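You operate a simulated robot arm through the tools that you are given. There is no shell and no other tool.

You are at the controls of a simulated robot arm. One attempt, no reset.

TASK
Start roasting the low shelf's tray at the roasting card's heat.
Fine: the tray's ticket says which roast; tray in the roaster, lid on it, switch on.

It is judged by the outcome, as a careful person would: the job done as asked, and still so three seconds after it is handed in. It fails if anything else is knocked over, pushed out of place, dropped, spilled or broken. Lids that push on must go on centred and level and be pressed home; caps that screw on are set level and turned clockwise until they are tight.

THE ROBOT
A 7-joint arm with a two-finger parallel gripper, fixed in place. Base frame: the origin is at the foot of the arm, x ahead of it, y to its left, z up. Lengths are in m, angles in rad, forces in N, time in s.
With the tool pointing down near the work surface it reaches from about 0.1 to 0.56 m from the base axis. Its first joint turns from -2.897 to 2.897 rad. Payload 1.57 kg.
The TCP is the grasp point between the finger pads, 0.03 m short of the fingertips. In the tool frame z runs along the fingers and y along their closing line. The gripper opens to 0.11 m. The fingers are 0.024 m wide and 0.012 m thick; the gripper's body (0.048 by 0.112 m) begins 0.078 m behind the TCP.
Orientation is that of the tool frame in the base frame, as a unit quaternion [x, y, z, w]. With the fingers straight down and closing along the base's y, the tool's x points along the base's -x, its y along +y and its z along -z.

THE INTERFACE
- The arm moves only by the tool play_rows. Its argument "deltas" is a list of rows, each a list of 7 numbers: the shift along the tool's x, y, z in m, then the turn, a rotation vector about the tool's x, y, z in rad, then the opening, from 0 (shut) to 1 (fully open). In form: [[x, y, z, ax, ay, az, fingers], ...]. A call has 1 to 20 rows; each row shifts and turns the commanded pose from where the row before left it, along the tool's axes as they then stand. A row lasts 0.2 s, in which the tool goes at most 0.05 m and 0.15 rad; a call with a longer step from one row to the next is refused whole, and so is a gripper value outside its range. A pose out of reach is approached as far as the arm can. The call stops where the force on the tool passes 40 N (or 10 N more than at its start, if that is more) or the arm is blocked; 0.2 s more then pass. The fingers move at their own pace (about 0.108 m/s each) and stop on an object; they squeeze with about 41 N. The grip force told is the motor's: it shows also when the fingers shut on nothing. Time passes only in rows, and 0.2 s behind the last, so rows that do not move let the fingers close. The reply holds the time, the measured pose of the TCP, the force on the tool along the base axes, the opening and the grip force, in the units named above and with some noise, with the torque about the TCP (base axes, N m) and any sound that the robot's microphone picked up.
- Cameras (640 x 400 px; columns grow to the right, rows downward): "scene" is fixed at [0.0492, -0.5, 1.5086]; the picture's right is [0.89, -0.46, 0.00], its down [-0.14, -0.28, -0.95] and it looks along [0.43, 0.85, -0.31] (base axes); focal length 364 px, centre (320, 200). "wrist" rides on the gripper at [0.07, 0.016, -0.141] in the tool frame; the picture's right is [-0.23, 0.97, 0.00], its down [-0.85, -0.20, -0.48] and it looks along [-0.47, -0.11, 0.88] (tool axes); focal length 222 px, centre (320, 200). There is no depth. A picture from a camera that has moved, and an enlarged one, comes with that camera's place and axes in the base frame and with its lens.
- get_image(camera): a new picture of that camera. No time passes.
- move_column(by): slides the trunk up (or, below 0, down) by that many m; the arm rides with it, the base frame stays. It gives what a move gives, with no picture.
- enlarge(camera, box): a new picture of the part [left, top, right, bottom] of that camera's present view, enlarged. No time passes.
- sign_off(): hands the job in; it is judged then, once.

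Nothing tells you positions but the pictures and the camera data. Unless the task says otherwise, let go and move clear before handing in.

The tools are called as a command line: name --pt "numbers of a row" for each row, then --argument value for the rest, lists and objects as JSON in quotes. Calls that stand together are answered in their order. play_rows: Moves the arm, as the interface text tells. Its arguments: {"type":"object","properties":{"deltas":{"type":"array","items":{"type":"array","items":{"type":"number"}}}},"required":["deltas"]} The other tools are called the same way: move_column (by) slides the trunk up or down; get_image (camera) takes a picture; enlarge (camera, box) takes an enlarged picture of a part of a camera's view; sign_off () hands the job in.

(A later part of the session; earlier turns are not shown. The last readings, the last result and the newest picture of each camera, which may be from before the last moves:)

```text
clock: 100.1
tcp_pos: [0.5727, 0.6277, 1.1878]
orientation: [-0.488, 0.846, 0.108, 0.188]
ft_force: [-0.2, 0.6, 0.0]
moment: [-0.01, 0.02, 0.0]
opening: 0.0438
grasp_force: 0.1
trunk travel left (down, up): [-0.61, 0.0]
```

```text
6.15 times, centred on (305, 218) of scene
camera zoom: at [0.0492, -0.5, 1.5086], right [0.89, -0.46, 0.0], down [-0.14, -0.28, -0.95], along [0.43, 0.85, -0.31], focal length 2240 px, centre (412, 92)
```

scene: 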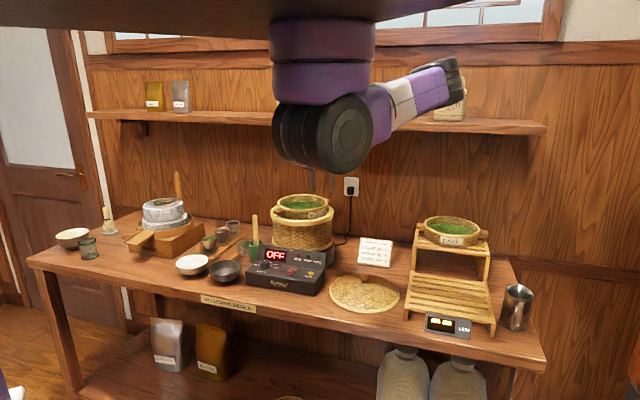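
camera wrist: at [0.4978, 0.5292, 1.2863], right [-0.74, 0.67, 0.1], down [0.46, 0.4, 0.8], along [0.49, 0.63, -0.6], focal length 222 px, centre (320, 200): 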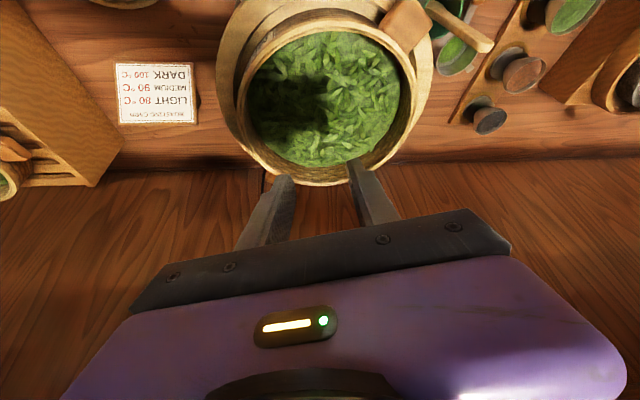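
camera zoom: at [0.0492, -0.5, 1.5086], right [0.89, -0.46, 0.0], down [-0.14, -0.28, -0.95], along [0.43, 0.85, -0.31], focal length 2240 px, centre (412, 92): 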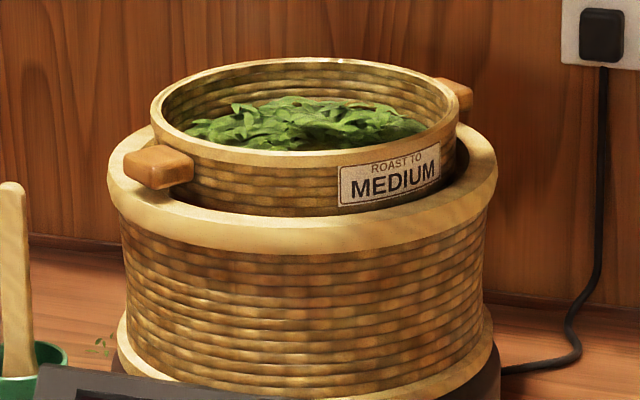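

Tray is centred at (0.5715, 0.651), matching the roaster's centre. Keeping this tilt, I go back over the lid knob to fetch it.

play_rows --pt "0.0169 -0.0179 -0.0079 0 0 0 0.5" --pt "0.0169 -0.0179 -0.0079 0 0 0 0.5" --pt "0.0169 -0.0179 -0.0079 0 0 0 0.5" --pt "0.0169 -0.0179 -0.0079 0 0 0 0.5" --pt "0.0169 -0.0179 -0.0079 0 0 0 0.5" --pt "0.0169 -0.0179 -0.0079 0 0 0 0.5" --pt "0.0169 -0.0179 -0.0079 0 0 0 0.5" --pt "0.0169 -0.0179 -0.0079 0 0 0 0.5" --pt "0.0169 -0.0179 -0.0079 0 0 0 0.5" --pt "0.0169 -0.0179 -0.0079 0 0 0 0.5" --pt "0.0164 -0.0182 -0.0075 0 0 0 0.5"

play_rows --pt "0.0085 0 0.0181 0 0 0 0.5" --pt "0.017 0 0.0363 0 0 0 0.5" --pt "0.017 0 0.0363 0 0 0 0.5" --pt "0.017 0 0.0363 0 0 0 0.5" --pt "0 0 0 0 0 0 0.5"

get_image --camera "wrist"

enlarge --camera "scene" --box '[310, 220, 420, 325]'

```text
clock: 102.5
tcp_pos: [0.6428, 0.3514, 1.1889]
orientation: [-0.489, 0.845, 0.108, 0.188]
ft_force: [-0.2, -0.2, -0.6]
moment: [-0.04, -0.01, -0.01]
opening: 0.0549
grasp_force: 0.1
trunk travel left (down, up): [-0.61, 0.0]
```

```text
clock: 103.7
tcp_pos: [0.6405, 0.3504, 1.0445]
orientation: [-0.489, 0.845, 0.108, 0.187]
ft_force: [0.6, -0.1, 0.3]
moment: [-0.01, -0.01, 0.01]
opening: 0.0549
grasp_force: 0.0
trunk travel left (down, up): [-0.61, 0.0]
```

```text
taken
camera wrist: at [0.5652, 0.2518, 1.1434], right [-0.74, 0.66, 0.1], down [0.46, 0.4, 0.8], along [0.49, 0.63, -0.6], focal length 222 px, centre (320, 200)
```

wrist: 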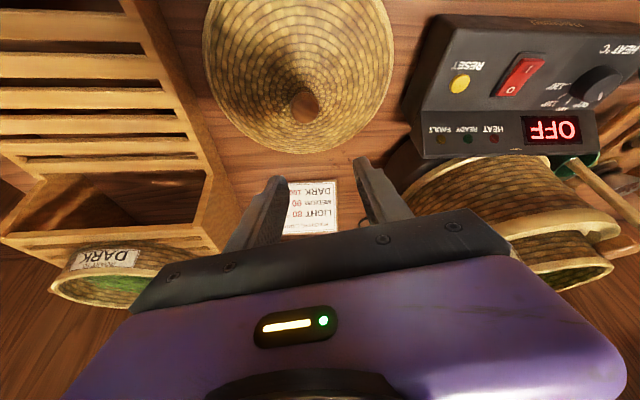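

```text
3.81 times, centred on (365, 272) of scene
camera zoom: at [0.0492, -0.5, 1.5086], right [0.89, -0.46, 0.0], down [-0.14, -0.28, -0.95], along [0.43, 0.85, -0.31], focal length 1387 px, centre (149, -76)
```

zoom: 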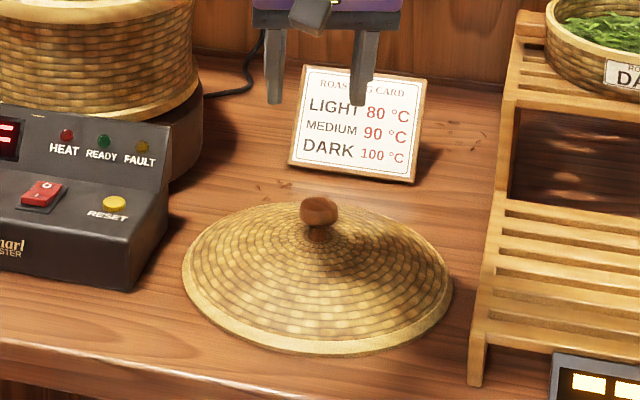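

enlarge --camera "wrist" --box '[260, 60, 360, 150]'

```text
4.44 times, centred on (310, 105) of wrist
camera zoom: at [0.5652, 0.2518, 1.1434], right [-0.74, 0.66, 0.1], down [0.46, 0.4, 0.8], along [0.49, 0.63, -0.6], focal length 987 px, centre (364, 622)
```

zoom: 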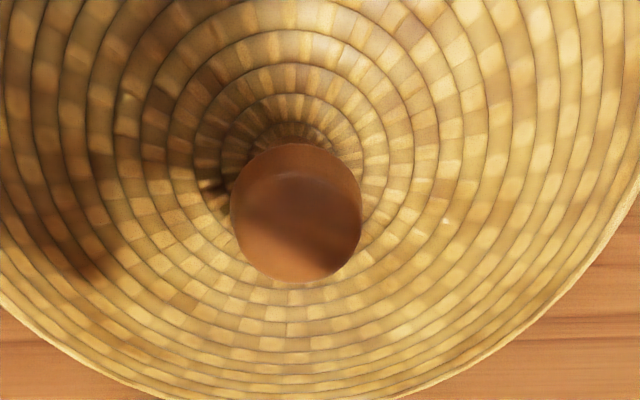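

play_rows --pt "-0.0054 -0.0052 0.0026 0 0 0 0.5" --pt "0.0119 0 0.0256 0 0 0 0.5" --pt "0.0119 0 0.0256 0 0 0 0.5" --pt "0.0085 0 0.0182 0 0 0 0.5" --pt "0 0 0 0 0 0 0.5"

enlarge --camera "wrist" --box '[240, 60, 400, 220]'

enlarge --camera "scene" --box '[325, 230, 405, 300]'

```text
clock: 104.9
tcp_pos: [0.6481, 0.3604, 0.9694]
orientation: [-0.488, 0.846, 0.108, 0.187]
ft_force: [0.3, -0.3, -0.2]
moment: [0.01, 0.0, -0.02]
opening: 0.055
grasp_force: 0.1
trunk travel left (down, up): [-0.61, 0.0]
```

```text
2.50 times, centred on (320, 140) of wrist
camera zoom: at [0.5733, 0.2606, 1.0676], right [-0.74, 0.66, 0.1], down [0.46, 0.4, 0.8], along [0.49, 0.63, -0.6], focal length 555 px, centre (320, 350)
```

zoom: 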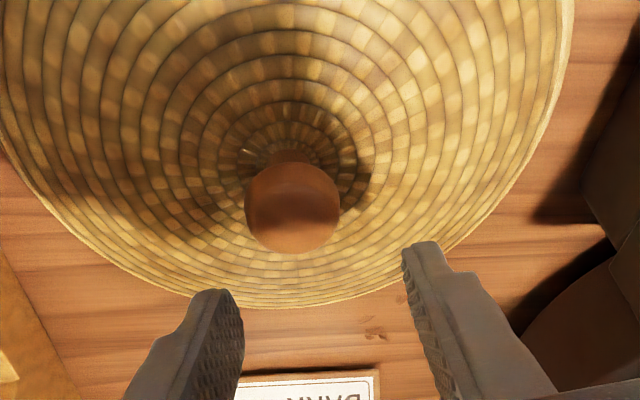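

```text
5.71 times, centred on (365, 265) of scene
camera zoom: at [0.0492, -0.5, 1.5086], right [0.89, -0.46, 0.0], down [-0.14, -0.28, -0.95], along [0.43, 0.85, -0.31], focal length 2080 px, centre (63, -171)
```

zoom: 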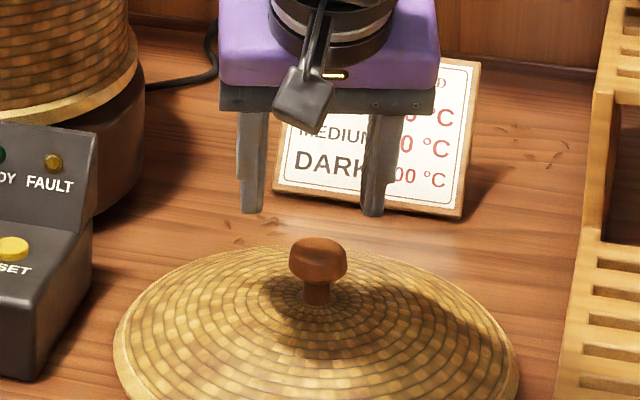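

play_rows --pt "0.0069 -0.0049 -0.0032 0 0 0 0.5" --pt "0 0 0 0 0 0 0.5" --pt "0 0 0 0 0 0 0.5"

enlarge --camera "wrist" --box '[240, 60, 400, 220]'

```text
clock: 105.7
tcp_pos: [0.6491, 0.3478, 0.9696]
orientation: [-0.489, 0.845, 0.108, 0.188]
ft_force: [-0.7, 0.6, -0.2]
moment: [0.0, 0.01, 0.0]
opening: 0.055
grasp_force: 0.1
trunk travel left (down, up): [-0.61, 0.0]
```

```text
2.50 times, centred on (320, 140) of wrist
camera zoom: at [0.5734, 0.2493, 1.0682], right [-0.74, 0.66, 0.1], down [0.46, 0.4, 0.8], along [0.49, 0.63, -0.6], focal length 555 px, centre (320, 350)
```

zoom: 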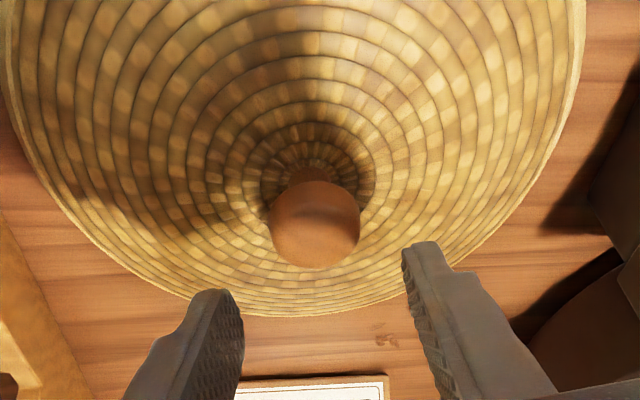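

play_rows --pt "-0.0027 0.0018 0.0013 0 0 0 0.5" --pt "0.0064 0 0.0136 0 0 0 0.5" --pt "0.0064 0 0.0136 0 0 0 0.5" --pt "0.0023 0 0.005 0 0 0 0.5" --pt "0 0 0 0 0 0 0.5"

enlarge --camera "wrist" --box '[240, 60, 400, 220]'

enlarge --camera "scene" --box '[335, 250, 395, 300]'

```text
clock: 106.9
tcp_pos: [0.647, 0.3503, 0.9353]
orientation: [-0.489, 0.845, 0.108, 0.188]
ft_force: [0.2, 0.6, 0.3]
moment: [0.05, 0.02, 0.01]
opening: 0.0549
grasp_force: 0.0
trunk travel left (down, up): [-0.61, 0.0]
```

```text
2.50 times, centred on (320, 140) of wrist
camera zoom: at [0.5727, 0.251, 1.0337], right [-0.74, 0.66, 0.1], down [0.46, 0.4, 0.8], along [0.49, 0.63, -0.6], focal length 555 px, centre (320, 350)
```

zoom: 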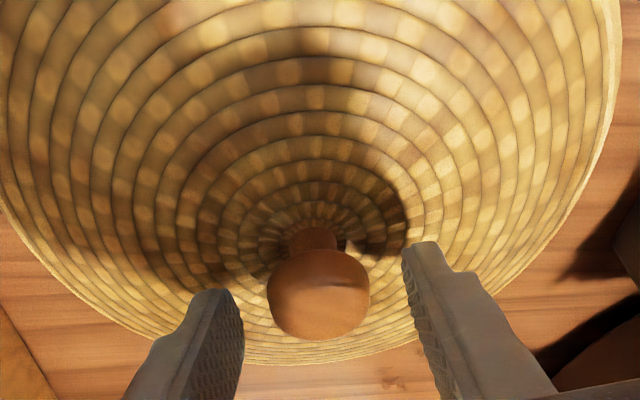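

```text
8.00 times, centred on (365, 275) of scene
camera zoom: at [0.0492, -0.5, 1.5086], right [0.89, -0.46, 0.0], down [-0.14, -0.28, -0.95], along [0.43, 0.85, -0.31], focal length 2912 px, centre (-40, -400)
```

zoom: 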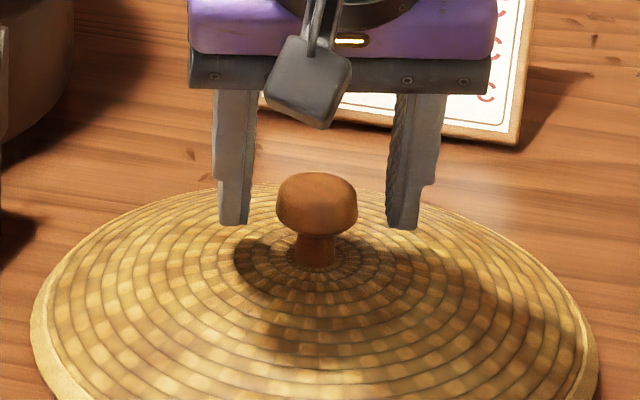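

The pads bracket the knob's cap well. Closing on it.

play_rows --pt "0 0 0 0 0 0 0.35" --pt "0 0 0 0 0 0 0.2" --pt "0 0 0 0 0 0 0.1" --pt "0 0 0 0 0 0 0.1"

enlarge --camera "scene" --box '[325, 245, 405, 315]'

```text
clock: 107.9
tcp_pos: [0.6488, 0.3502, 0.9349]
orientation: [-0.489, 0.845, 0.108, 0.187]
ft_force: [-0.1, -0.3, -0.8]
moment: [0.06, 0.18, 0.06]
opening: 0.0324
grasp_force: 40.7
trunk travel left (down, up): [-0.61, 0.0]
```

```text
5.71 times, centred on (365, 280) of scene
camera zoom: at [0.0492, -0.5, 1.5086], right [0.89, -0.46, 0.0], down [-0.14, -0.28, -0.95], along [0.43, 0.85, -0.31], focal length 2080 px, centre (63, -257)
```

zoom: 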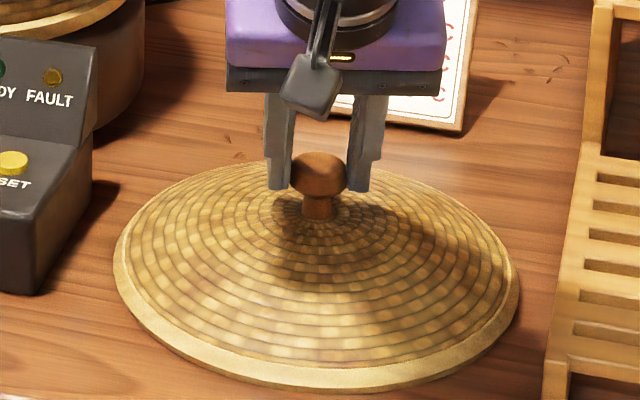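

Gripped (32 mm). Lifting gently and checking that the lid comes up level.

play_rows --pt "-0.0013 0 -0.0027 0 0 0 0.1" --pt "-0.0017 0 -0.0036 0 0 0 0.1" --pt "-0.0034 0 -0.0073 0 0 0 0.1" --pt "-0.0042 0 -0.0091 0 0 0 0.1" --pt "-0.0042 0 -0.0091 0 0 0 0.1" --pt "0 0 0 0 0 0 0.1"

enlarge --camera "scene" --box '[320, 230, 410, 320]'

get_image --camera "wrist"

```text
clock: 109.3
tcp_pos: [0.6499, 0.35, 0.9705]
orientation: [-0.488, 0.845, 0.107, 0.188]
ft_force: [-0.2, 0.2, -0.8]
moment: [0.03, -0.04, -0.03]
opening: 0.0326
grasp_force: 40.5
trunk travel left (down, up): [-0.61, 0.0]
```

```text
4.44 times, centred on (365, 275) of scene
camera zoom: at [0.0492, -0.5, 1.5086], right [0.89, -0.46, 0.0], down [-0.14, -0.28, -0.95], along [0.43, 0.85, -0.31], focal length 1618 px, centre (120, -133)
```

zoom: 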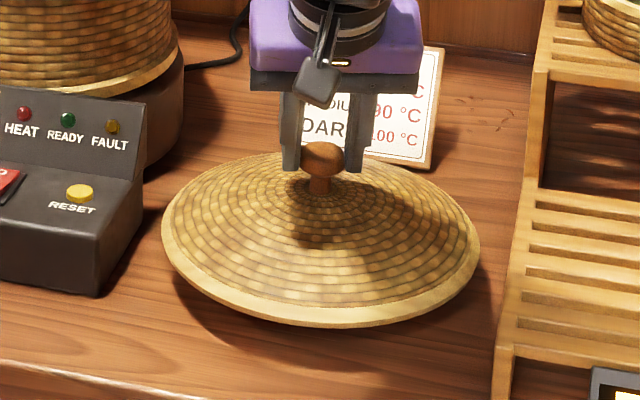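

```text
taken
camera wrist: at [0.574, 0.2513, 1.0682], right [-0.74, 0.66, 0.1], down [0.46, 0.4, 0.8], along [0.49, 0.63, -0.6], focal length 222 px, centre (320, 200)
```

wrist: 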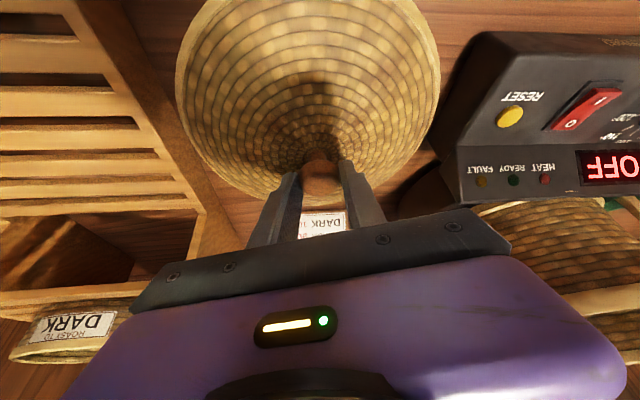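

The lid is off the table, level and held. Raising it to clear the tray rim.

play_rows --pt "-0.0042 0 -0.0091 0 0 0 0.1" --pt "-0.0085 0 -0.0181 0 0 0 0.1" --pt "-0.0085 0 -0.0181 0 0 0 0.1" --pt "-0.0085 0 -0.0181 0 0 0 0.1" --pt "-0.0085 0 -0.0181 0 0 0 0.1" --pt "-0.0085 0 -0.0181 0 0 0 0.1" --pt "-0.0085 0 -0.0181 0 0 0 0.1" --pt "-0.0085 0 -0.0181 0 0 0 0.1" --pt "-0.0085 0 -0.0181 0 0 0 0.1" --pt "-0.0085 0 -0.0181 0 0 0 0.1" --pt "-0.0085 0 -0.0181 0 0 0 0.1" --pt "-0.0042 0 -0.0091 0 0 0 0.1" --pt "0 0 0 0 0 0 0.1"

get_image --camera "scene"

```text
clock: 112.1
tcp_pos: [0.6503, 0.3514, 1.1893]
orientation: [-0.49, 0.845, 0.11, 0.187]
ft_force: [-0.2, 1.7, -0.7]
moment: [-0.01, -0.02, 0.0]
opening: 0.0327
grasp_force: 40.7
trunk travel left (down, up): [-0.61, 0.0]
```

```text
taken
```

scene: 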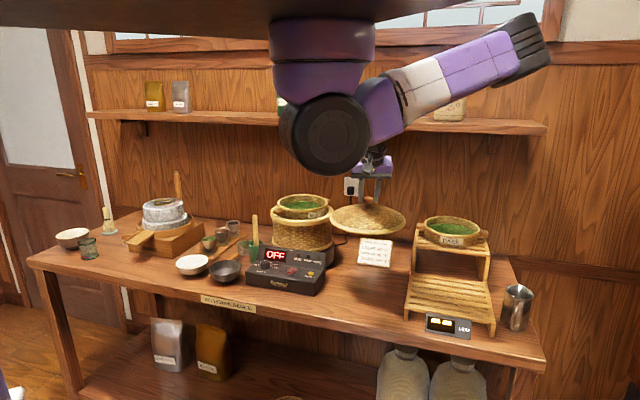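

enlarge --camera "scene" --box '[320, 165, 415, 245]'

```text
5.00 times, centred on (368, 205) of scene
camera zoom: at [0.0492, -0.5, 1.5086], right [0.89, -0.46, 0.0], down [-0.14, -0.28, -0.95], along [0.43, 0.85, -0.31], focal length 1820 px, centre (82, 175)
```

zoom: 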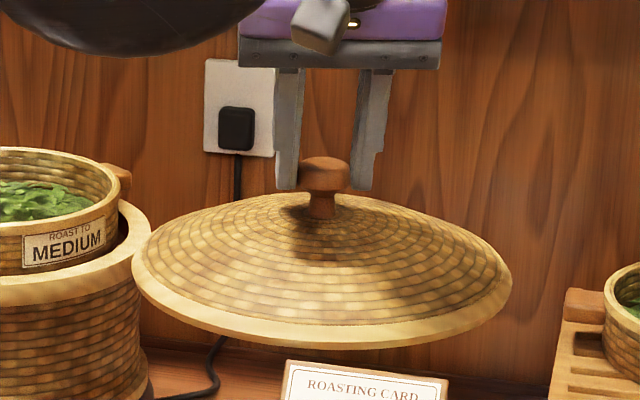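

The lid hangs level. Carrying it slowly over to the roaster.

play_rows --pt "-0.006 0.0065 0.0028 0 0 0 0.1" --pt "-0.0118 0.0128 0.0055 0 0 0 0.1" --pt "-0.0118 0.0128 0.0055 0 0 0 0.1" --pt "-0.0118 0.0128 0.0055 0 0 0 0.1" --pt "-0.0118 0.0128 0.0055 0 0 0 0.1" --pt "-0.0118 0.0128 0.0055 0 0 0 0.1" --pt "-0.0118 0.0128 0.0055 0 0 0 0.1" --pt "-0.0118 0.0128 0.0055 0 0 0 0.1" --pt "-0.0118 0.0128 0.0055 0 0 0 0.1" --pt "-0.0118 0.0128 0.0055 0 0 0 0.1" --pt "0 0 0 0 0 0 0.1"

get_image --camera "scene"

```text
clock: 114.5
tcp_pos: [0.6047, 0.5177, 1.1908]
orientation: [-0.489, 0.845, 0.109, 0.187]
ft_force: [-0.4, 0.3, -2.0]
moment: [0.0, 0.01, -0.03]
opening: 0.0322
grasp_force: 40.8
trunk travel left (down, up): [-0.61, 0.0]
```

```text
taken
```

scene: 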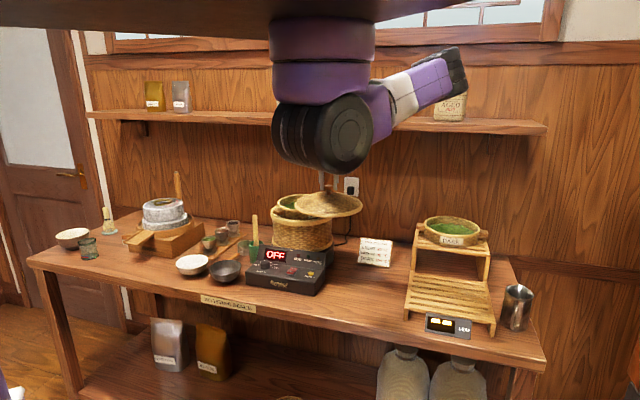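

play_rows --pt "-0.0112 0.0119 0.0052 0 0 0 0.1" --pt "-0.0112 0.0119 0.0052 0 0 0 0.1" --pt "-0.0112 0.0119 0.0052 0 0 0 0.1" --pt "-0.0112 0.0119 0.0052 0 0 0 0.1" --pt "-0.0112 0.0119 0.0052 0 0 0 0.1" --pt "-0.0112 0.0119 0.0052 0 0 0 0.1" --pt "-0.0112 0.0119 0.0052 0 0 0 0.1" --pt "-0.0112 0.0119 0.0052 0 0 0 0.1" --pt "0 0 0 0 0 0 0.1" --pt "0 0 0 0 0 0 0.1"

enlarge --camera "scene" --box '[255, 155, 355, 255]'

get_image --camera "wrist"

```text
clock: 116.7
tcp_pos: [0.5739, 0.652, 1.1903]
orientation: [-0.489, 0.845, 0.108, 0.187]
ft_force: [-0.2, 0.6, -1.4]
moment: [-0.01, -0.01, 0.01]
opening: 0.0325
grasp_force: 40.6
trunk travel left (down, up): [-0.61, 0.0]
```

```text
4.00 times, centred on (305, 205) of scene
camera zoom: at [0.0492, -0.5, 1.5086], right [0.89, -0.46, 0.0], down [-0.14, -0.28, -0.95], along [0.43, 0.85, -0.31], focal length 1456 px, centre (380, 180)
```

zoom: 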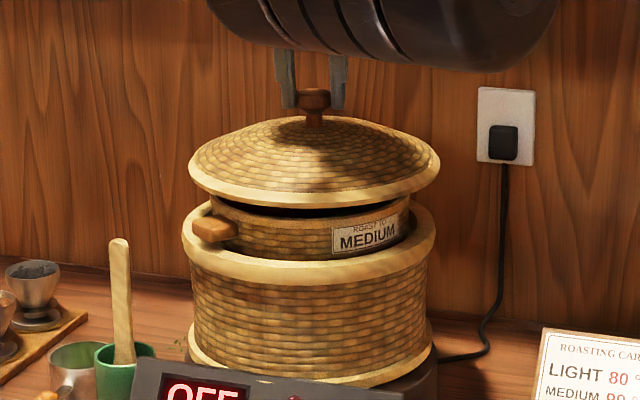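

```text
taken
camera wrist: at [0.4986, 0.5521, 1.2889], right [-0.74, 0.66, 0.1], down [0.46, 0.4, 0.8], along [0.49, 0.63, -0.6], focal length 222 px, centre (320, 200)
```

wrist: 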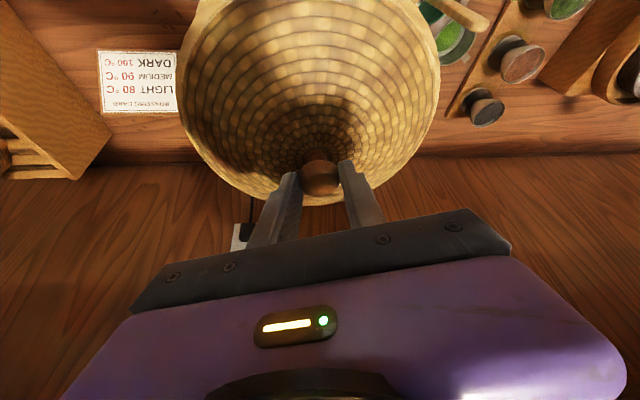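

The lid is above the tray and nearly centred; I'll nudge 2 mm and lower step by step, watching force.

play_rows --pt "0.0009 0.0017 -0.0004 0 0 0 0.1" --pt "0.0021 0 0.0045 0 0 0 0.1" --pt "0.0021 0 0.0045 0 0 0 0.1" --pt "0 0 0 0 0 0 0.1"

enlarge --camera "scene" --box '[255, 165, 355, 255]'

```text
clock: 117.7
tcp_pos: [0.5705, 0.6507, 1.1794]
orientation: [-0.489, 0.845, 0.108, 0.188]
ft_force: [-0.1, -0.4, -0.9]
moment: [-0.05, 0.03, -0.02]
opening: 0.0322
grasp_force: 40.7
trunk travel left (down, up): [-0.61, 0.0]
```

```text
4.44 times, centred on (305, 210) of scene
camera zoom: at [0.0492, -0.5, 1.5086], right [0.89, -0.46, 0.0], down [-0.14, -0.28, -0.95], along [0.43, 0.85, -0.31], focal length 1618 px, centre (387, 156)
```

zoom: 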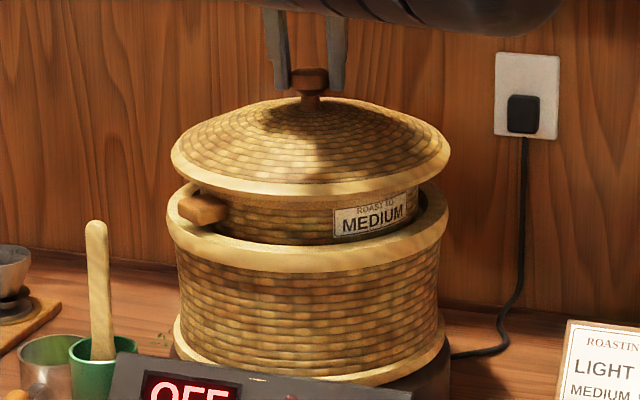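

play_rows --pt "0.0017 0 0.0036 0 0 0 0.1" --pt "0.0013 0 0.0027 0 0 0 0.1" --pt "0 0 0 0 0 0 0.1"

play_rows --pt "0.0013 0 0.0027 0 0 0 0.1" --pt "0 0 0 0 0 0 0.1"

play_rows --pt "0.0013 0 0.0027 0 0 0 0.1" --pt "0 0 0 0 0 0 0.1"

enlarge --camera "scene" --box '[255, 165, 355, 255]'

```text
clock: 118.5
tcp_pos: [0.5707, 0.6507, 1.1721]
orientation: [-0.488, 0.846, 0.107, 0.188]
ft_force: [-0.4, -0.5, 2.9]
moment: [-0.28, 0.18, 0.14]
opening: 0.0323
grasp_force: 40.8
trunk travel left (down, up): [-0.61, 0.0]
```

```text
clock: 119.1
tcp_pos: [0.5711, 0.6517, 1.1724]
orientation: [-0.489, 0.845, 0.109, 0.188]
ft_force: [-0.7, -9.4, 26.6]
moment: [-0.77, 0.2, 0.22]
opening: 0.0325
grasp_force: 40.4
trunk travel left (down, up): [-0.61, 0.0]
```

```text
clock: 119.5
tcp_pos: [0.5714, 0.6544, 1.1728]
orientation: [-0.487, 0.845, 0.11, 0.192]
ft_force: [0.9, 2.0, 11.4]
moment: [-0.68, 0.36, 0.09]
opening: 0.0324
grasp_force: 40.8
trunk travel left (down, up): [-0.61, 0.0]
stopped in row 2: the force on the tool passed its limit at 42 N (the readings are from after the stop); the commanded pose is now the measured one
```

```text
4.44 times, centred on (305, 210) of scene
camera zoom: at [0.0492, -0.5, 1.5086], right [0.89, -0.46, 0.0], down [-0.14, -0.28, -0.95], along [0.43, 0.85, -0.31], focal length 1618 px, centre (387, 156)
```

zoom: 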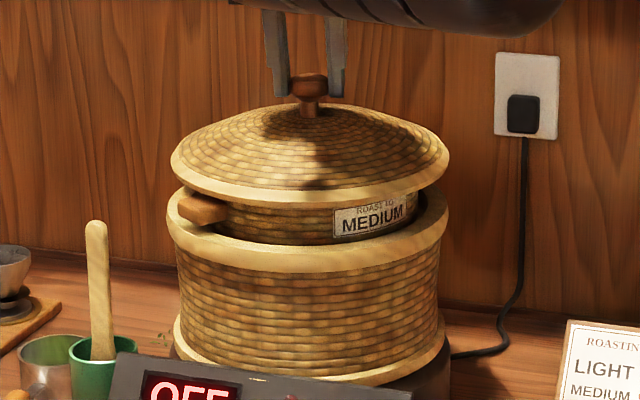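

Contact at about the tray rim's height. I'll look closely at how the lid sits before going further.

enlarge --camera "scene" --box '[270, 185, 340, 235]'

get_image --camera "wrist"

```text
8.00 times, centred on (305, 210) of scene
camera zoom: at [0.0492, -0.5, 1.5086], right [0.89, -0.46, 0.0], down [-0.14, -0.28, -0.95], along [0.43, 0.85, -0.31], focal length 2912 px, centre (440, 120)
```

zoom: 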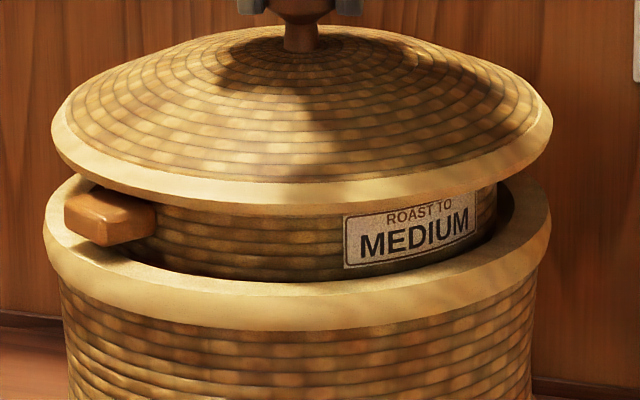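

```text
taken
camera wrist: at [0.4958, 0.5536, 1.2702], right [-0.74, 0.66, 0.1], down [0.46, 0.39, 0.8], along [0.49, 0.64, -0.59], focal length 222 px, centre (320, 200)
```

wrist: 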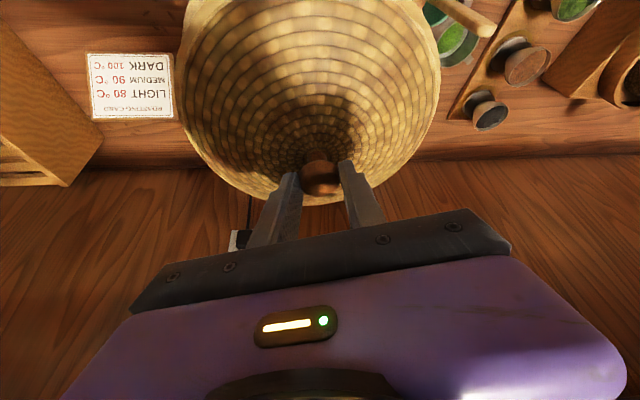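

Contact was a bit stronger toward the front. The lid looks level on the tray's rim; I'll release it to let it settle on its own and look.

play_rows --pt "0 0 0 0 0 0 0.1" --pt "0 0 0 0 0 0 0.25" --pt "0 0 0 0 0 0 0.4" --pt "0 0 0 0 0 0 0.5" --pt "0 0 0 0 0 0 0.5"

enlarge --camera "scene" --box '[270, 175, 340, 235]'

get_image --camera "wrist"

```text
clock: 120.7
tcp_pos: [0.5704, 0.653, 1.171]
orientation: [-0.488, 0.845, 0.109, 0.19]
ft_force: [-0.1, -0.8, 0.0]
moment: [0.01, -0.03, 0.01]
opening: 0.0549
grasp_force: 0.0
trunk travel left (down, up): [-0.61, 0.0]
```

```text
6.67 times, centred on (305, 205) of scene
camera zoom: at [0.0492, -0.5, 1.5086], right [0.89, -0.46, 0.0], down [-0.14, -0.28, -0.95], along [0.43, 0.85, -0.31], focal length 2427 px, centre (420, 167)
```

zoom: 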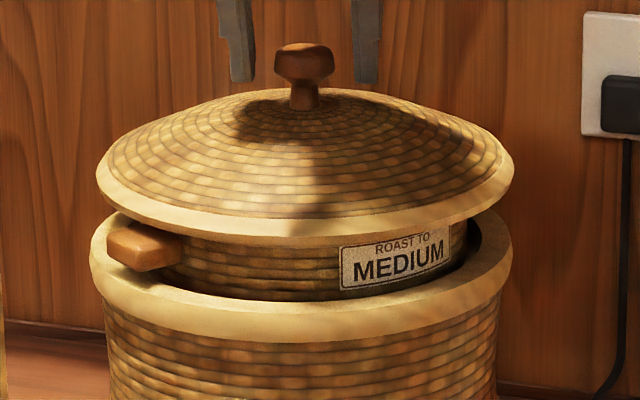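

```text
taken
camera wrist: at [0.4958, 0.5532, 1.2688], right [-0.74, 0.66, 0.1], down [0.46, 0.39, 0.8], along [0.49, 0.64, -0.59], focal length 222 px, centre (320, 200)
```

wrist: 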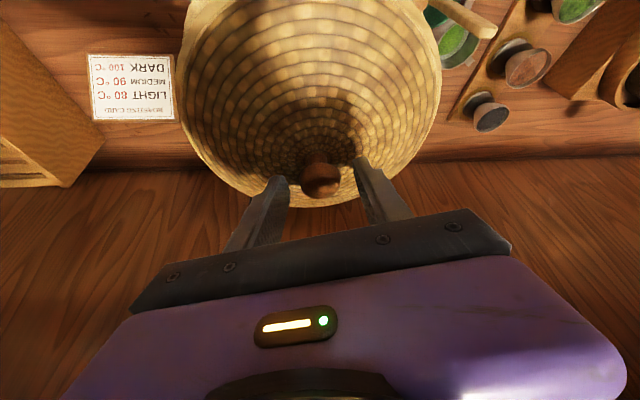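

enlarge --camera "wrist" --box '[160, 0, 460, 220]'

```text
1.82 times, centred on (310, 110) of wrist
camera zoom: at [0.4958, 0.5532, 1.2688], right [-0.74, 0.66, 0.1], down [0.46, 0.39, 0.8], along [0.49, 0.64, -0.59], focal length 404 px, centre (338, 364)
```

zoom: 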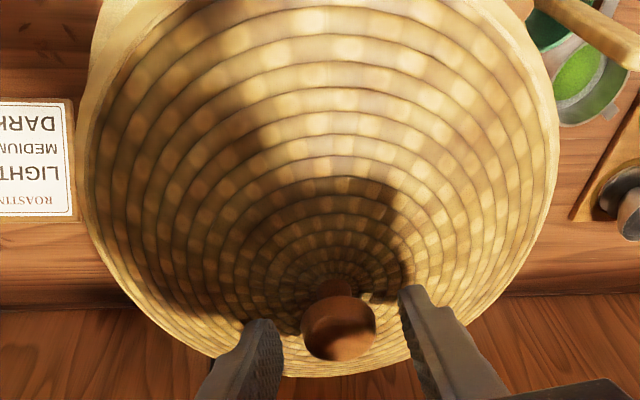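

My measurements suggest the lid sits ~9 mm too far back relative to the tray (contact was on its front side too). I'll regrip the knob, lift a little, shift it forward, and lower again.

play_rows --pt "0 0 0 0 0 0 0.35" --pt "0 0 0 0 0 0 0.2" --pt "0 0 0 0 0 0 0.1" --pt "0 0 0 0 0 0 0.1" --pt "-0.0017 0 -0.0036 0 0 0 0.1" --pt "-0.0025 0 -0.0054 0 0 0 0.1" --pt "0 0 0 0 0 0 0.1"

enlarge --camera "scene" --box '[265, 165, 345, 235]'

```text
clock: 122.3
tcp_pos: [0.5718, 0.6524, 1.1814]
orientation: [-0.489, 0.844, 0.11, 0.19]
ft_force: [-0.2, -0.7, -1.7]
moment: [-0.03, -0.01, 0.0]
opening: 0.0319
grasp_force: 40.4
trunk travel left (down, up): [-0.61, 0.0]
```

```text
5.71 times, centred on (305, 200) of scene
camera zoom: at [0.0492, -0.5, 1.5086], right [0.89, -0.46, 0.0], down [-0.14, -0.28, -0.95], along [0.43, 0.85, -0.31], focal length 2080 px, centre (406, 200)
```

zoom: 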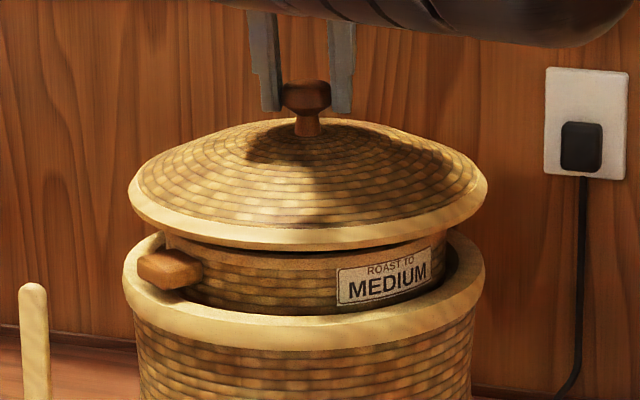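

play_rows --pt "0.004 -0.0002 -0.0019 0 0 0 0.1" --pt "0.0041 -0.0003 -0.0019 0 0 0 0.1" --pt "0 0 0 0 0 0 0.1" --pt "0.0013 0 0.0027 0 0 0 0.1" --pt "0.0013 0 0.0027 0 0 0 0.1" --pt "0 0 0 0 0 0 0.1"

play_rows --pt "0.0009 0 0.0018 0 0 0 0.1" --pt "0 0 0 0 0 0 0.1"

play_rows --pt "0.0009 0 0.0018 0 0 0 0.1" --pt "0 0 0 0 0 0 0.1"

```text
clock: 123.7
tcp_pos: [0.5647, 0.6435, 1.1754]
orientation: [-0.489, 0.845, 0.11, 0.189]
ft_force: [1.7, 0.6, -1.7]
moment: [-0.01, 0.04, 0.0]
opening: 0.032
grasp_force: 40.9
trunk travel left (down, up): [-0.61, 0.0]
```

```text
clock: 124.3
tcp_pos: [0.5668, 0.6448, 1.1725]
orientation: [-0.489, 0.844, 0.11, 0.19]
ft_force: [0.6, -0.5, -1.5]
moment: [-0.01, 0.01, 0.0]
opening: 0.0322
grasp_force: 40.7
trunk travel left (down, up): [-0.61, 0.0]
```

```text
clock: 124.9
tcp_pos: [0.5679, 0.6442, 1.1706]
orientation: [-0.488, 0.845, 0.109, 0.19]
ft_force: [1.0, -0.7, 7.8]
moment: [-0.66, 0.22, 0.15]
opening: 0.0322
grasp_force: 41.0
trunk travel left (down, up): [-0.61, 0.0]
```

Contact again at nearly the same height, on the front side. Now better centred, I'll release so the lid can level itself, then compare.

play_rows --pt "0 0 0 0 0 0 0.25" --pt "0 0 0 0 0 0 0.4" --pt "0 0 0 0 0 0 0.5" --pt "0 0 0 0 0 0 0.5"

enlarge --camera "scene" --box '[270, 175, 340, 235]'

enlarge --camera "wrist" --box '[160, 0, 460, 220]'

```text
clock: 125.9
tcp_pos: [0.5676, 0.6431, 1.1701]
orientation: [-0.489, 0.844, 0.11, 0.189]
ft_force: [0.7, -0.4, -1.7]
moment: [0.01, 0.01, 0.05]
opening: 0.0548
grasp_force: 0.2
trunk travel left (down, up): [-0.61, 0.0]
```

```text
6.67 times, centred on (305, 205) of scene
camera zoom: at [0.0492, -0.5, 1.5086], right [0.89, -0.46, 0.0], down [-0.14, -0.28, -0.95], along [0.43, 0.85, -0.31], focal length 2427 px, centre (420, 167)
```

zoom: 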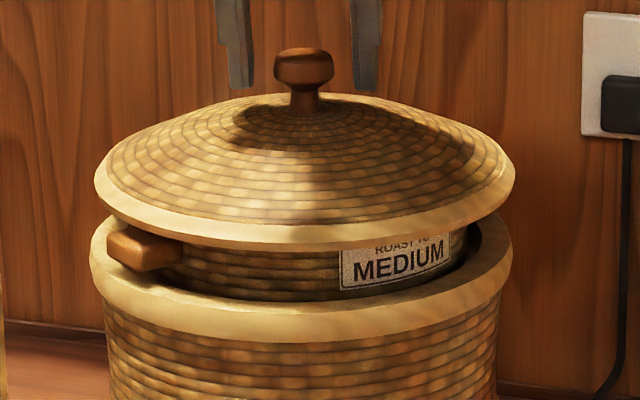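

```text
1.82 times, centred on (310, 110) of wrist
camera zoom: at [0.4912, 0.5445, 1.2678], right [-0.74, 0.66, 0.1], down [0.46, 0.39, 0.8], along [0.49, 0.64, -0.59], focal length 404 px, centre (338, 364)
```

zoom: 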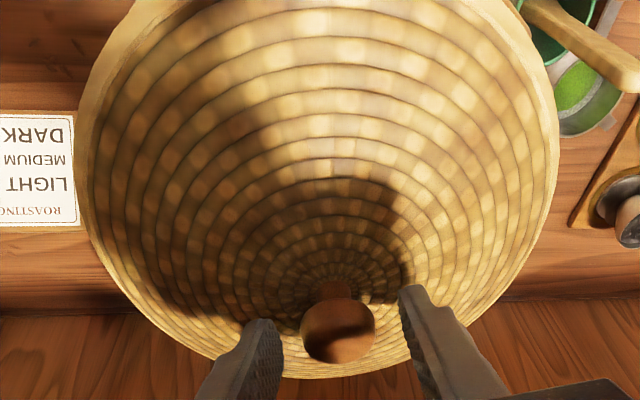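

The lid now sits slightly lower and is well centred. I'll raise the tool, close the fingers, and press gently down on the knob to make sure the lid is home.

play_rows --pt "-0.0043 0 -0.009 0 0 0 0.5" --pt "-0.0064 0 -0.0136 0 0 0 0.5" --pt "-0.0064 0 -0.0136 0 0 0 0.5" --pt "-0.0021 0 -0.0045 0 0 0 0.3" --pt "-0.0053 -0.0001 0.0024 0 0 0 0.0" --pt "0 0 0 0 0 0 0.0" --pt "0 0 0 0 0 0 0.0"

enlarge --camera "wrist" --box '[200, 0, 440, 220]'

enlarge --camera "scene" --box '[265, 160, 345, 230]'

```text
clock: 127.5
tcp_pos: [0.5684, 0.65, 1.2138]
orientation: [-0.489, 0.844, 0.11, 0.19]
ft_force: [-0.8, -0.2, 0.7]
moment: [0.03, -0.04, -0.01]
opening: 0.0
grasp_force: 21.5
trunk travel left (down, up): [-0.61, 0.0]
```

```text
1.82 times, centred on (320, 110) of wrist
camera zoom: at [0.4939, 0.5494, 1.313], right [-0.74, 0.66, 0.1], down [0.46, 0.39, 0.8], along [0.49, 0.64, -0.59], focal length 404 px, centre (320, 364)
```

zoom: 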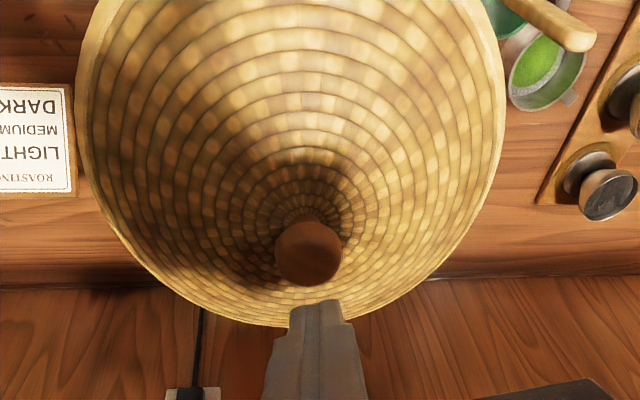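

```text
5.71 times, centred on (305, 195) of scene
camera zoom: at [0.0492, -0.5, 1.5086], right [0.89, -0.46, 0.0], down [-0.14, -0.28, -0.95], along [0.43, 0.85, -0.31], focal length 2080 px, centre (406, 229)
```

zoom: 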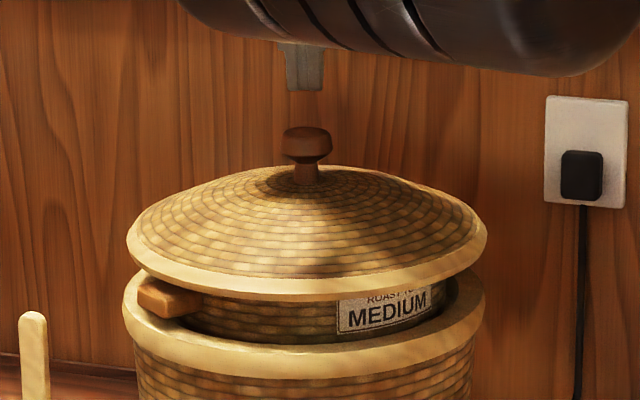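

The lid centre measures (0.571, 0.649), matching the tray within ~2 mm. Now pressing on the knob's top with the closed fingertips, in small steps.

play_rows --pt "0.0018 -0.0026 -0.0008 0 0 0 0.0" --pt "0.0021 0 0.0045 0 0 0 0.0" --pt "0.0021 0 0.0045 0 0 0 0.0" --pt "0 0 0 0 0 0 0.0"

play_rows --pt "0.0011 0 0.0023 0 0 0 0.0" --pt "0.0009 0 0.0018 0 0 0 0.0" --pt "0 0 0 0 0 0 0.0"

play_rows --pt "0.0009 0 0.0018 0 0 0 0.0" --pt "0 0 0 0 0 0 0.0"

play_rows --pt "0.0009 0 0.0018 0 0 0 0.0" --pt "0 0 0 0 0 0 0.0"

```text
clock: 128.5
tcp_pos: [0.5712, 0.6473, 1.2049]
orientation: [-0.488, 0.844, 0.109, 0.191]
ft_force: [0.6, 0.3, -0.2]
moment: [0.03, 0.01, -0.02]
opening: 0.0001
grasp_force: 21.0
trunk travel left (down, up): [-0.61, 0.0]
```

```text
clock: 129.3
tcp_pos: [0.5716, 0.647, 1.2002]
orientation: [-0.488, 0.845, 0.11, 0.19]
ft_force: [0.2, 0.3, -0.3]
moment: [-0.06, 0.0, -0.01]
opening: 0.0
grasp_force: 21.6
trunk travel left (down, up): [-0.61, 0.0]
```

```text
clock: 129.9
tcp_pos: [0.5724, 0.6465, 1.1996]
orientation: [-0.489, 0.844, 0.11, 0.19]
ft_force: [-0.4, -0.5, -0.1]
moment: [-0.02, -0.02, -0.02]
opening: 0.0
grasp_force: 21.3
trunk travel left (down, up): [-0.61, 0.0]
```

```text
clock: 130.5
tcp_pos: [0.5716, 0.6463, 1.1972]
orientation: [-0.488, 0.845, 0.109, 0.19]
ft_force: [0.3, 0.2, 0.8]
moment: [-0.01, -0.01, -0.01]
opening: 0.0
grasp_force: 21.3
trunk travel left (down, up): [-0.61, 0.0]
```

play_rows --pt "0.0009 0 0.0018 0 0 0 0.0" --pt "0 0 0 0 0 0 0.0"

play_rows --pt "0.0009 0 0.0018 0 0 0 0.0" --pt "0 0 0 0 0 0 0.0"

play_rows --pt "0.0009 0 0.0018 0 0 0 0.0" --pt "0 0 0 0 0 0 0.0"

enlarge --camera "scene" --box '[265, 160, 345, 230]'

```text
clock: 131.1
tcp_pos: [0.5712, 0.6466, 1.1947]
orientation: [-0.488, 0.844, 0.11, 0.19]
ft_force: [-1.0, 0.5, -0.4]
moment: [0.05, -0.01, 0.02]
opening: 0.0002
grasp_force: 21.5
trunk travel left (down, up): [-0.61, 0.0]
```

```text
clock: 131.7
tcp_pos: [0.571, 0.6457, 1.1924]
orientation: [-0.489, 0.844, 0.11, 0.19]
ft_force: [-0.2, 0.5, -0.7]
moment: [0.01, -0.02, 0.01]
opening: 0.0
grasp_force: 21.1
trunk travel left (down, up): [-0.61, 0.0]
```

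```text
clock: 132.3
tcp_pos: [0.5701, 0.647, 1.1918]
orientation: [-0.488, 0.845, 0.11, 0.189]
ft_force: [-1.1, -1.9, 7.1]
moment: [-0.06, 0.07, 0.04]
opening: 0.0
grasp_force: 21.1
trunk travel left (down, up): [-0.61, 0.0]
```

```text
5.71 times, centred on (305, 195) of scene
camera zoom: at [0.0492, -0.5, 1.5086], right [0.89, -0.46, 0.0], down [-0.14, -0.28, -0.95], along [0.43, 0.85, -0.31], focal length 2080 px, centre (406, 229)
```

zoom: 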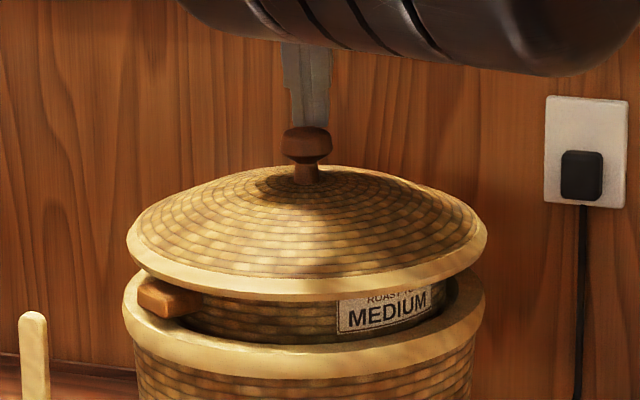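

Contact with the knob top at z ≈ 1.160. Pressing further, up to around 25–30 N.

play_rows --pt "0.0006 0 0.0014 0 0 0 0.0" --pt "0 0 0 0 0 0 0.0"

play_rows --pt "0.0006 0 0.0014 0 0 0 0.0" --pt "0 0 0 0 0 0 0.0"

enlarge --camera "scene" --box '[265, 160, 345, 230]'

```text
clock: 132.9
tcp_pos: [0.5712, 0.6466, 1.1914]
orientation: [-0.488, 0.844, 0.11, 0.191]
ft_force: [0.1, -5.7, 19.5]
moment: [-0.18, 0.0, 0.05]
opening: 0.0
grasp_force: 21.2
trunk travel left (down, up): [-0.61, 0.0]
```

```text
clock: 133.5
tcp_pos: [0.5711, 0.647, 1.1918]
orientation: [-0.487, 0.844, 0.11, 0.193]
ft_force: [0.0, -9.5, 36.6]
moment: [-0.25, 0.03, -0.06]
opening: 0.0
grasp_force: 21.1
trunk travel left (down, up): [-0.61, 0.0]
```

```text
5.71 times, centred on (305, 195) of scene
camera zoom: at [0.0492, -0.5, 1.5086], right [0.89, -0.46, 0.0], down [-0.14, -0.28, -0.95], along [0.43, 0.85, -0.31], focal length 2080 px, centre (406, 229)
```

zoom: 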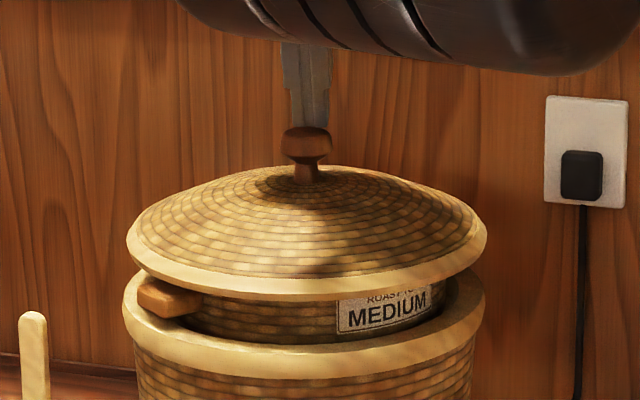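

The lid is solid under 36 N with no movement: fully home. Now lifting off and backing away toward the front.

play_rows --pt "-0.0043 0 -0.009 0 0 0 0.0" --pt "-0.0064 0 -0.0135 0 0 0 0.0" --pt "-0.0043 0 -0.009 0 0 0 0.0" --pt "0.0252 -0.0016 -0.012 0 0 0 0.0" --pt "0.0252 -0.0016 -0.012 0 0 0 0.0" --pt "0.0252 -0.0016 -0.012 0 0 0 0.0" --pt "0.0252 -0.0016 -0.012 0 0 0 0.0" --pt "0.0252 -0.0016 -0.012 0 0 0 0.0" --pt "0.0252 -0.0016 -0.012 0 0 0 0.0" --pt "0.0252 -0.0016 -0.012 0 0 0 0.0" --pt "0.0252 -0.0016 -0.012 0 0 0 0.0"

get_image --camera "wrist"

get_image --camera "scene"

```text
clock: 135.9
tcp_pos: [0.4701, 0.4469, 1.224]
orientation: [-0.489, 0.844, 0.11, 0.19]
ft_force: [-0.1, -1.0, -1.5]
moment: [-0.02, 0.0, 0.02]
opening: 0.0
grasp_force: 21.3
trunk travel left (down, up): [-0.61, 0.0]
```

```text
taken
camera wrist: at [0.3947, 0.3472, 1.3224], right [-0.74, 0.66, 0.1], down [0.46, 0.39, 0.8], along [0.49, 0.64, -0.59], focal length 222 px, centre (320, 200)
```

wrist: 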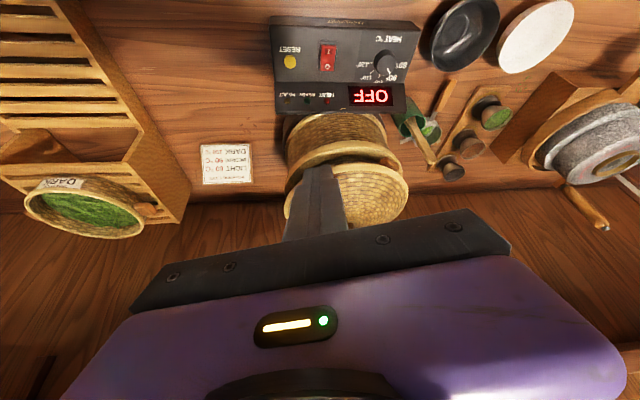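

```text
taken
```

scene: 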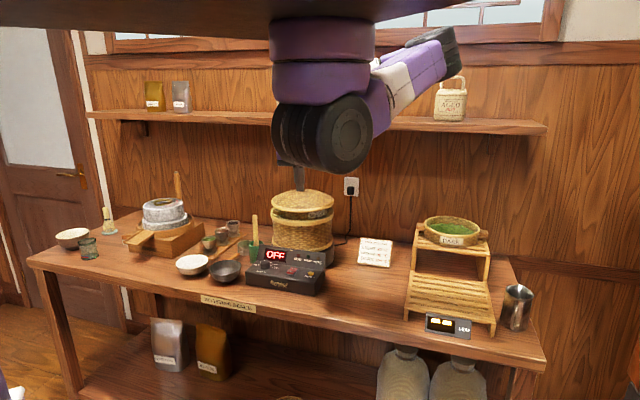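

All good; tray and lid are in place. Next: the power switch. I'll square the tool to the control box and come down for a closer look at the rocker.

play_rows --pt "0 0 0 0.0546 0 0.1151 0.0" --pt "0 0 0 0.0546 0 0.1151 0.0" --pt "0.0119 0.0089 0.0329 0 0 0 0.0" --pt "0.0119 0.0089 0.0329 0 0 0 0.0" --pt "0.0119 0.0089 0.0329 0 0 0 0.0" --pt "0.0119 0.0089 0.0329 0 0 0 0.0" --pt "0.0119 0.0089 0.0329 0 0 0 0.0" --pt "0 0 0 0 0 0 0.0"

get_image --camera "wrist"

enlarge --camera "scene" --box '[240, 220, 330, 300]'

```text
clock: 137.7
tcp_pos: [0.4512, 0.4903, 1.0486]
orientation: [-0.377, 0.9, 0.085, 0.202]
ft_force: [0.3, -0.2, 0.2]
moment: [0.03, 0.01, 0.02]
opening: 0.0
grasp_force: 21.3
trunk travel left (down, up): [-0.61, 0.0]
```

```text
taken
camera wrist: at [0.3542, 0.4134, 1.146], right [-0.55, 0.83, 0.1], down [0.54, 0.26, 0.8], along [0.64, 0.49, -0.59], focal length 222 px, centre (320, 200)
```

wrist: 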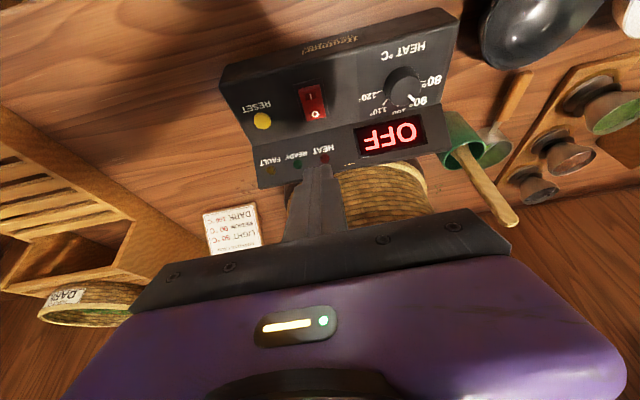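

```text
5.00 times, centred on (285, 260) of scene
camera zoom: at [0.0492, -0.5, 1.5086], right [0.89, -0.46, 0.0], down [-0.14, -0.28, -0.95], along [0.43, 0.85, -0.31], focal length 1820 px, centre (495, -100)
```

zoom: 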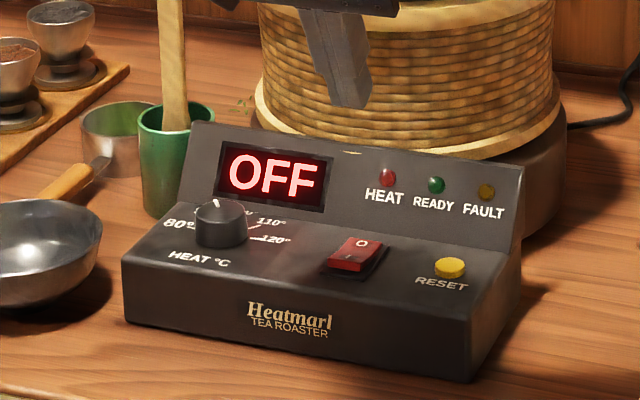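

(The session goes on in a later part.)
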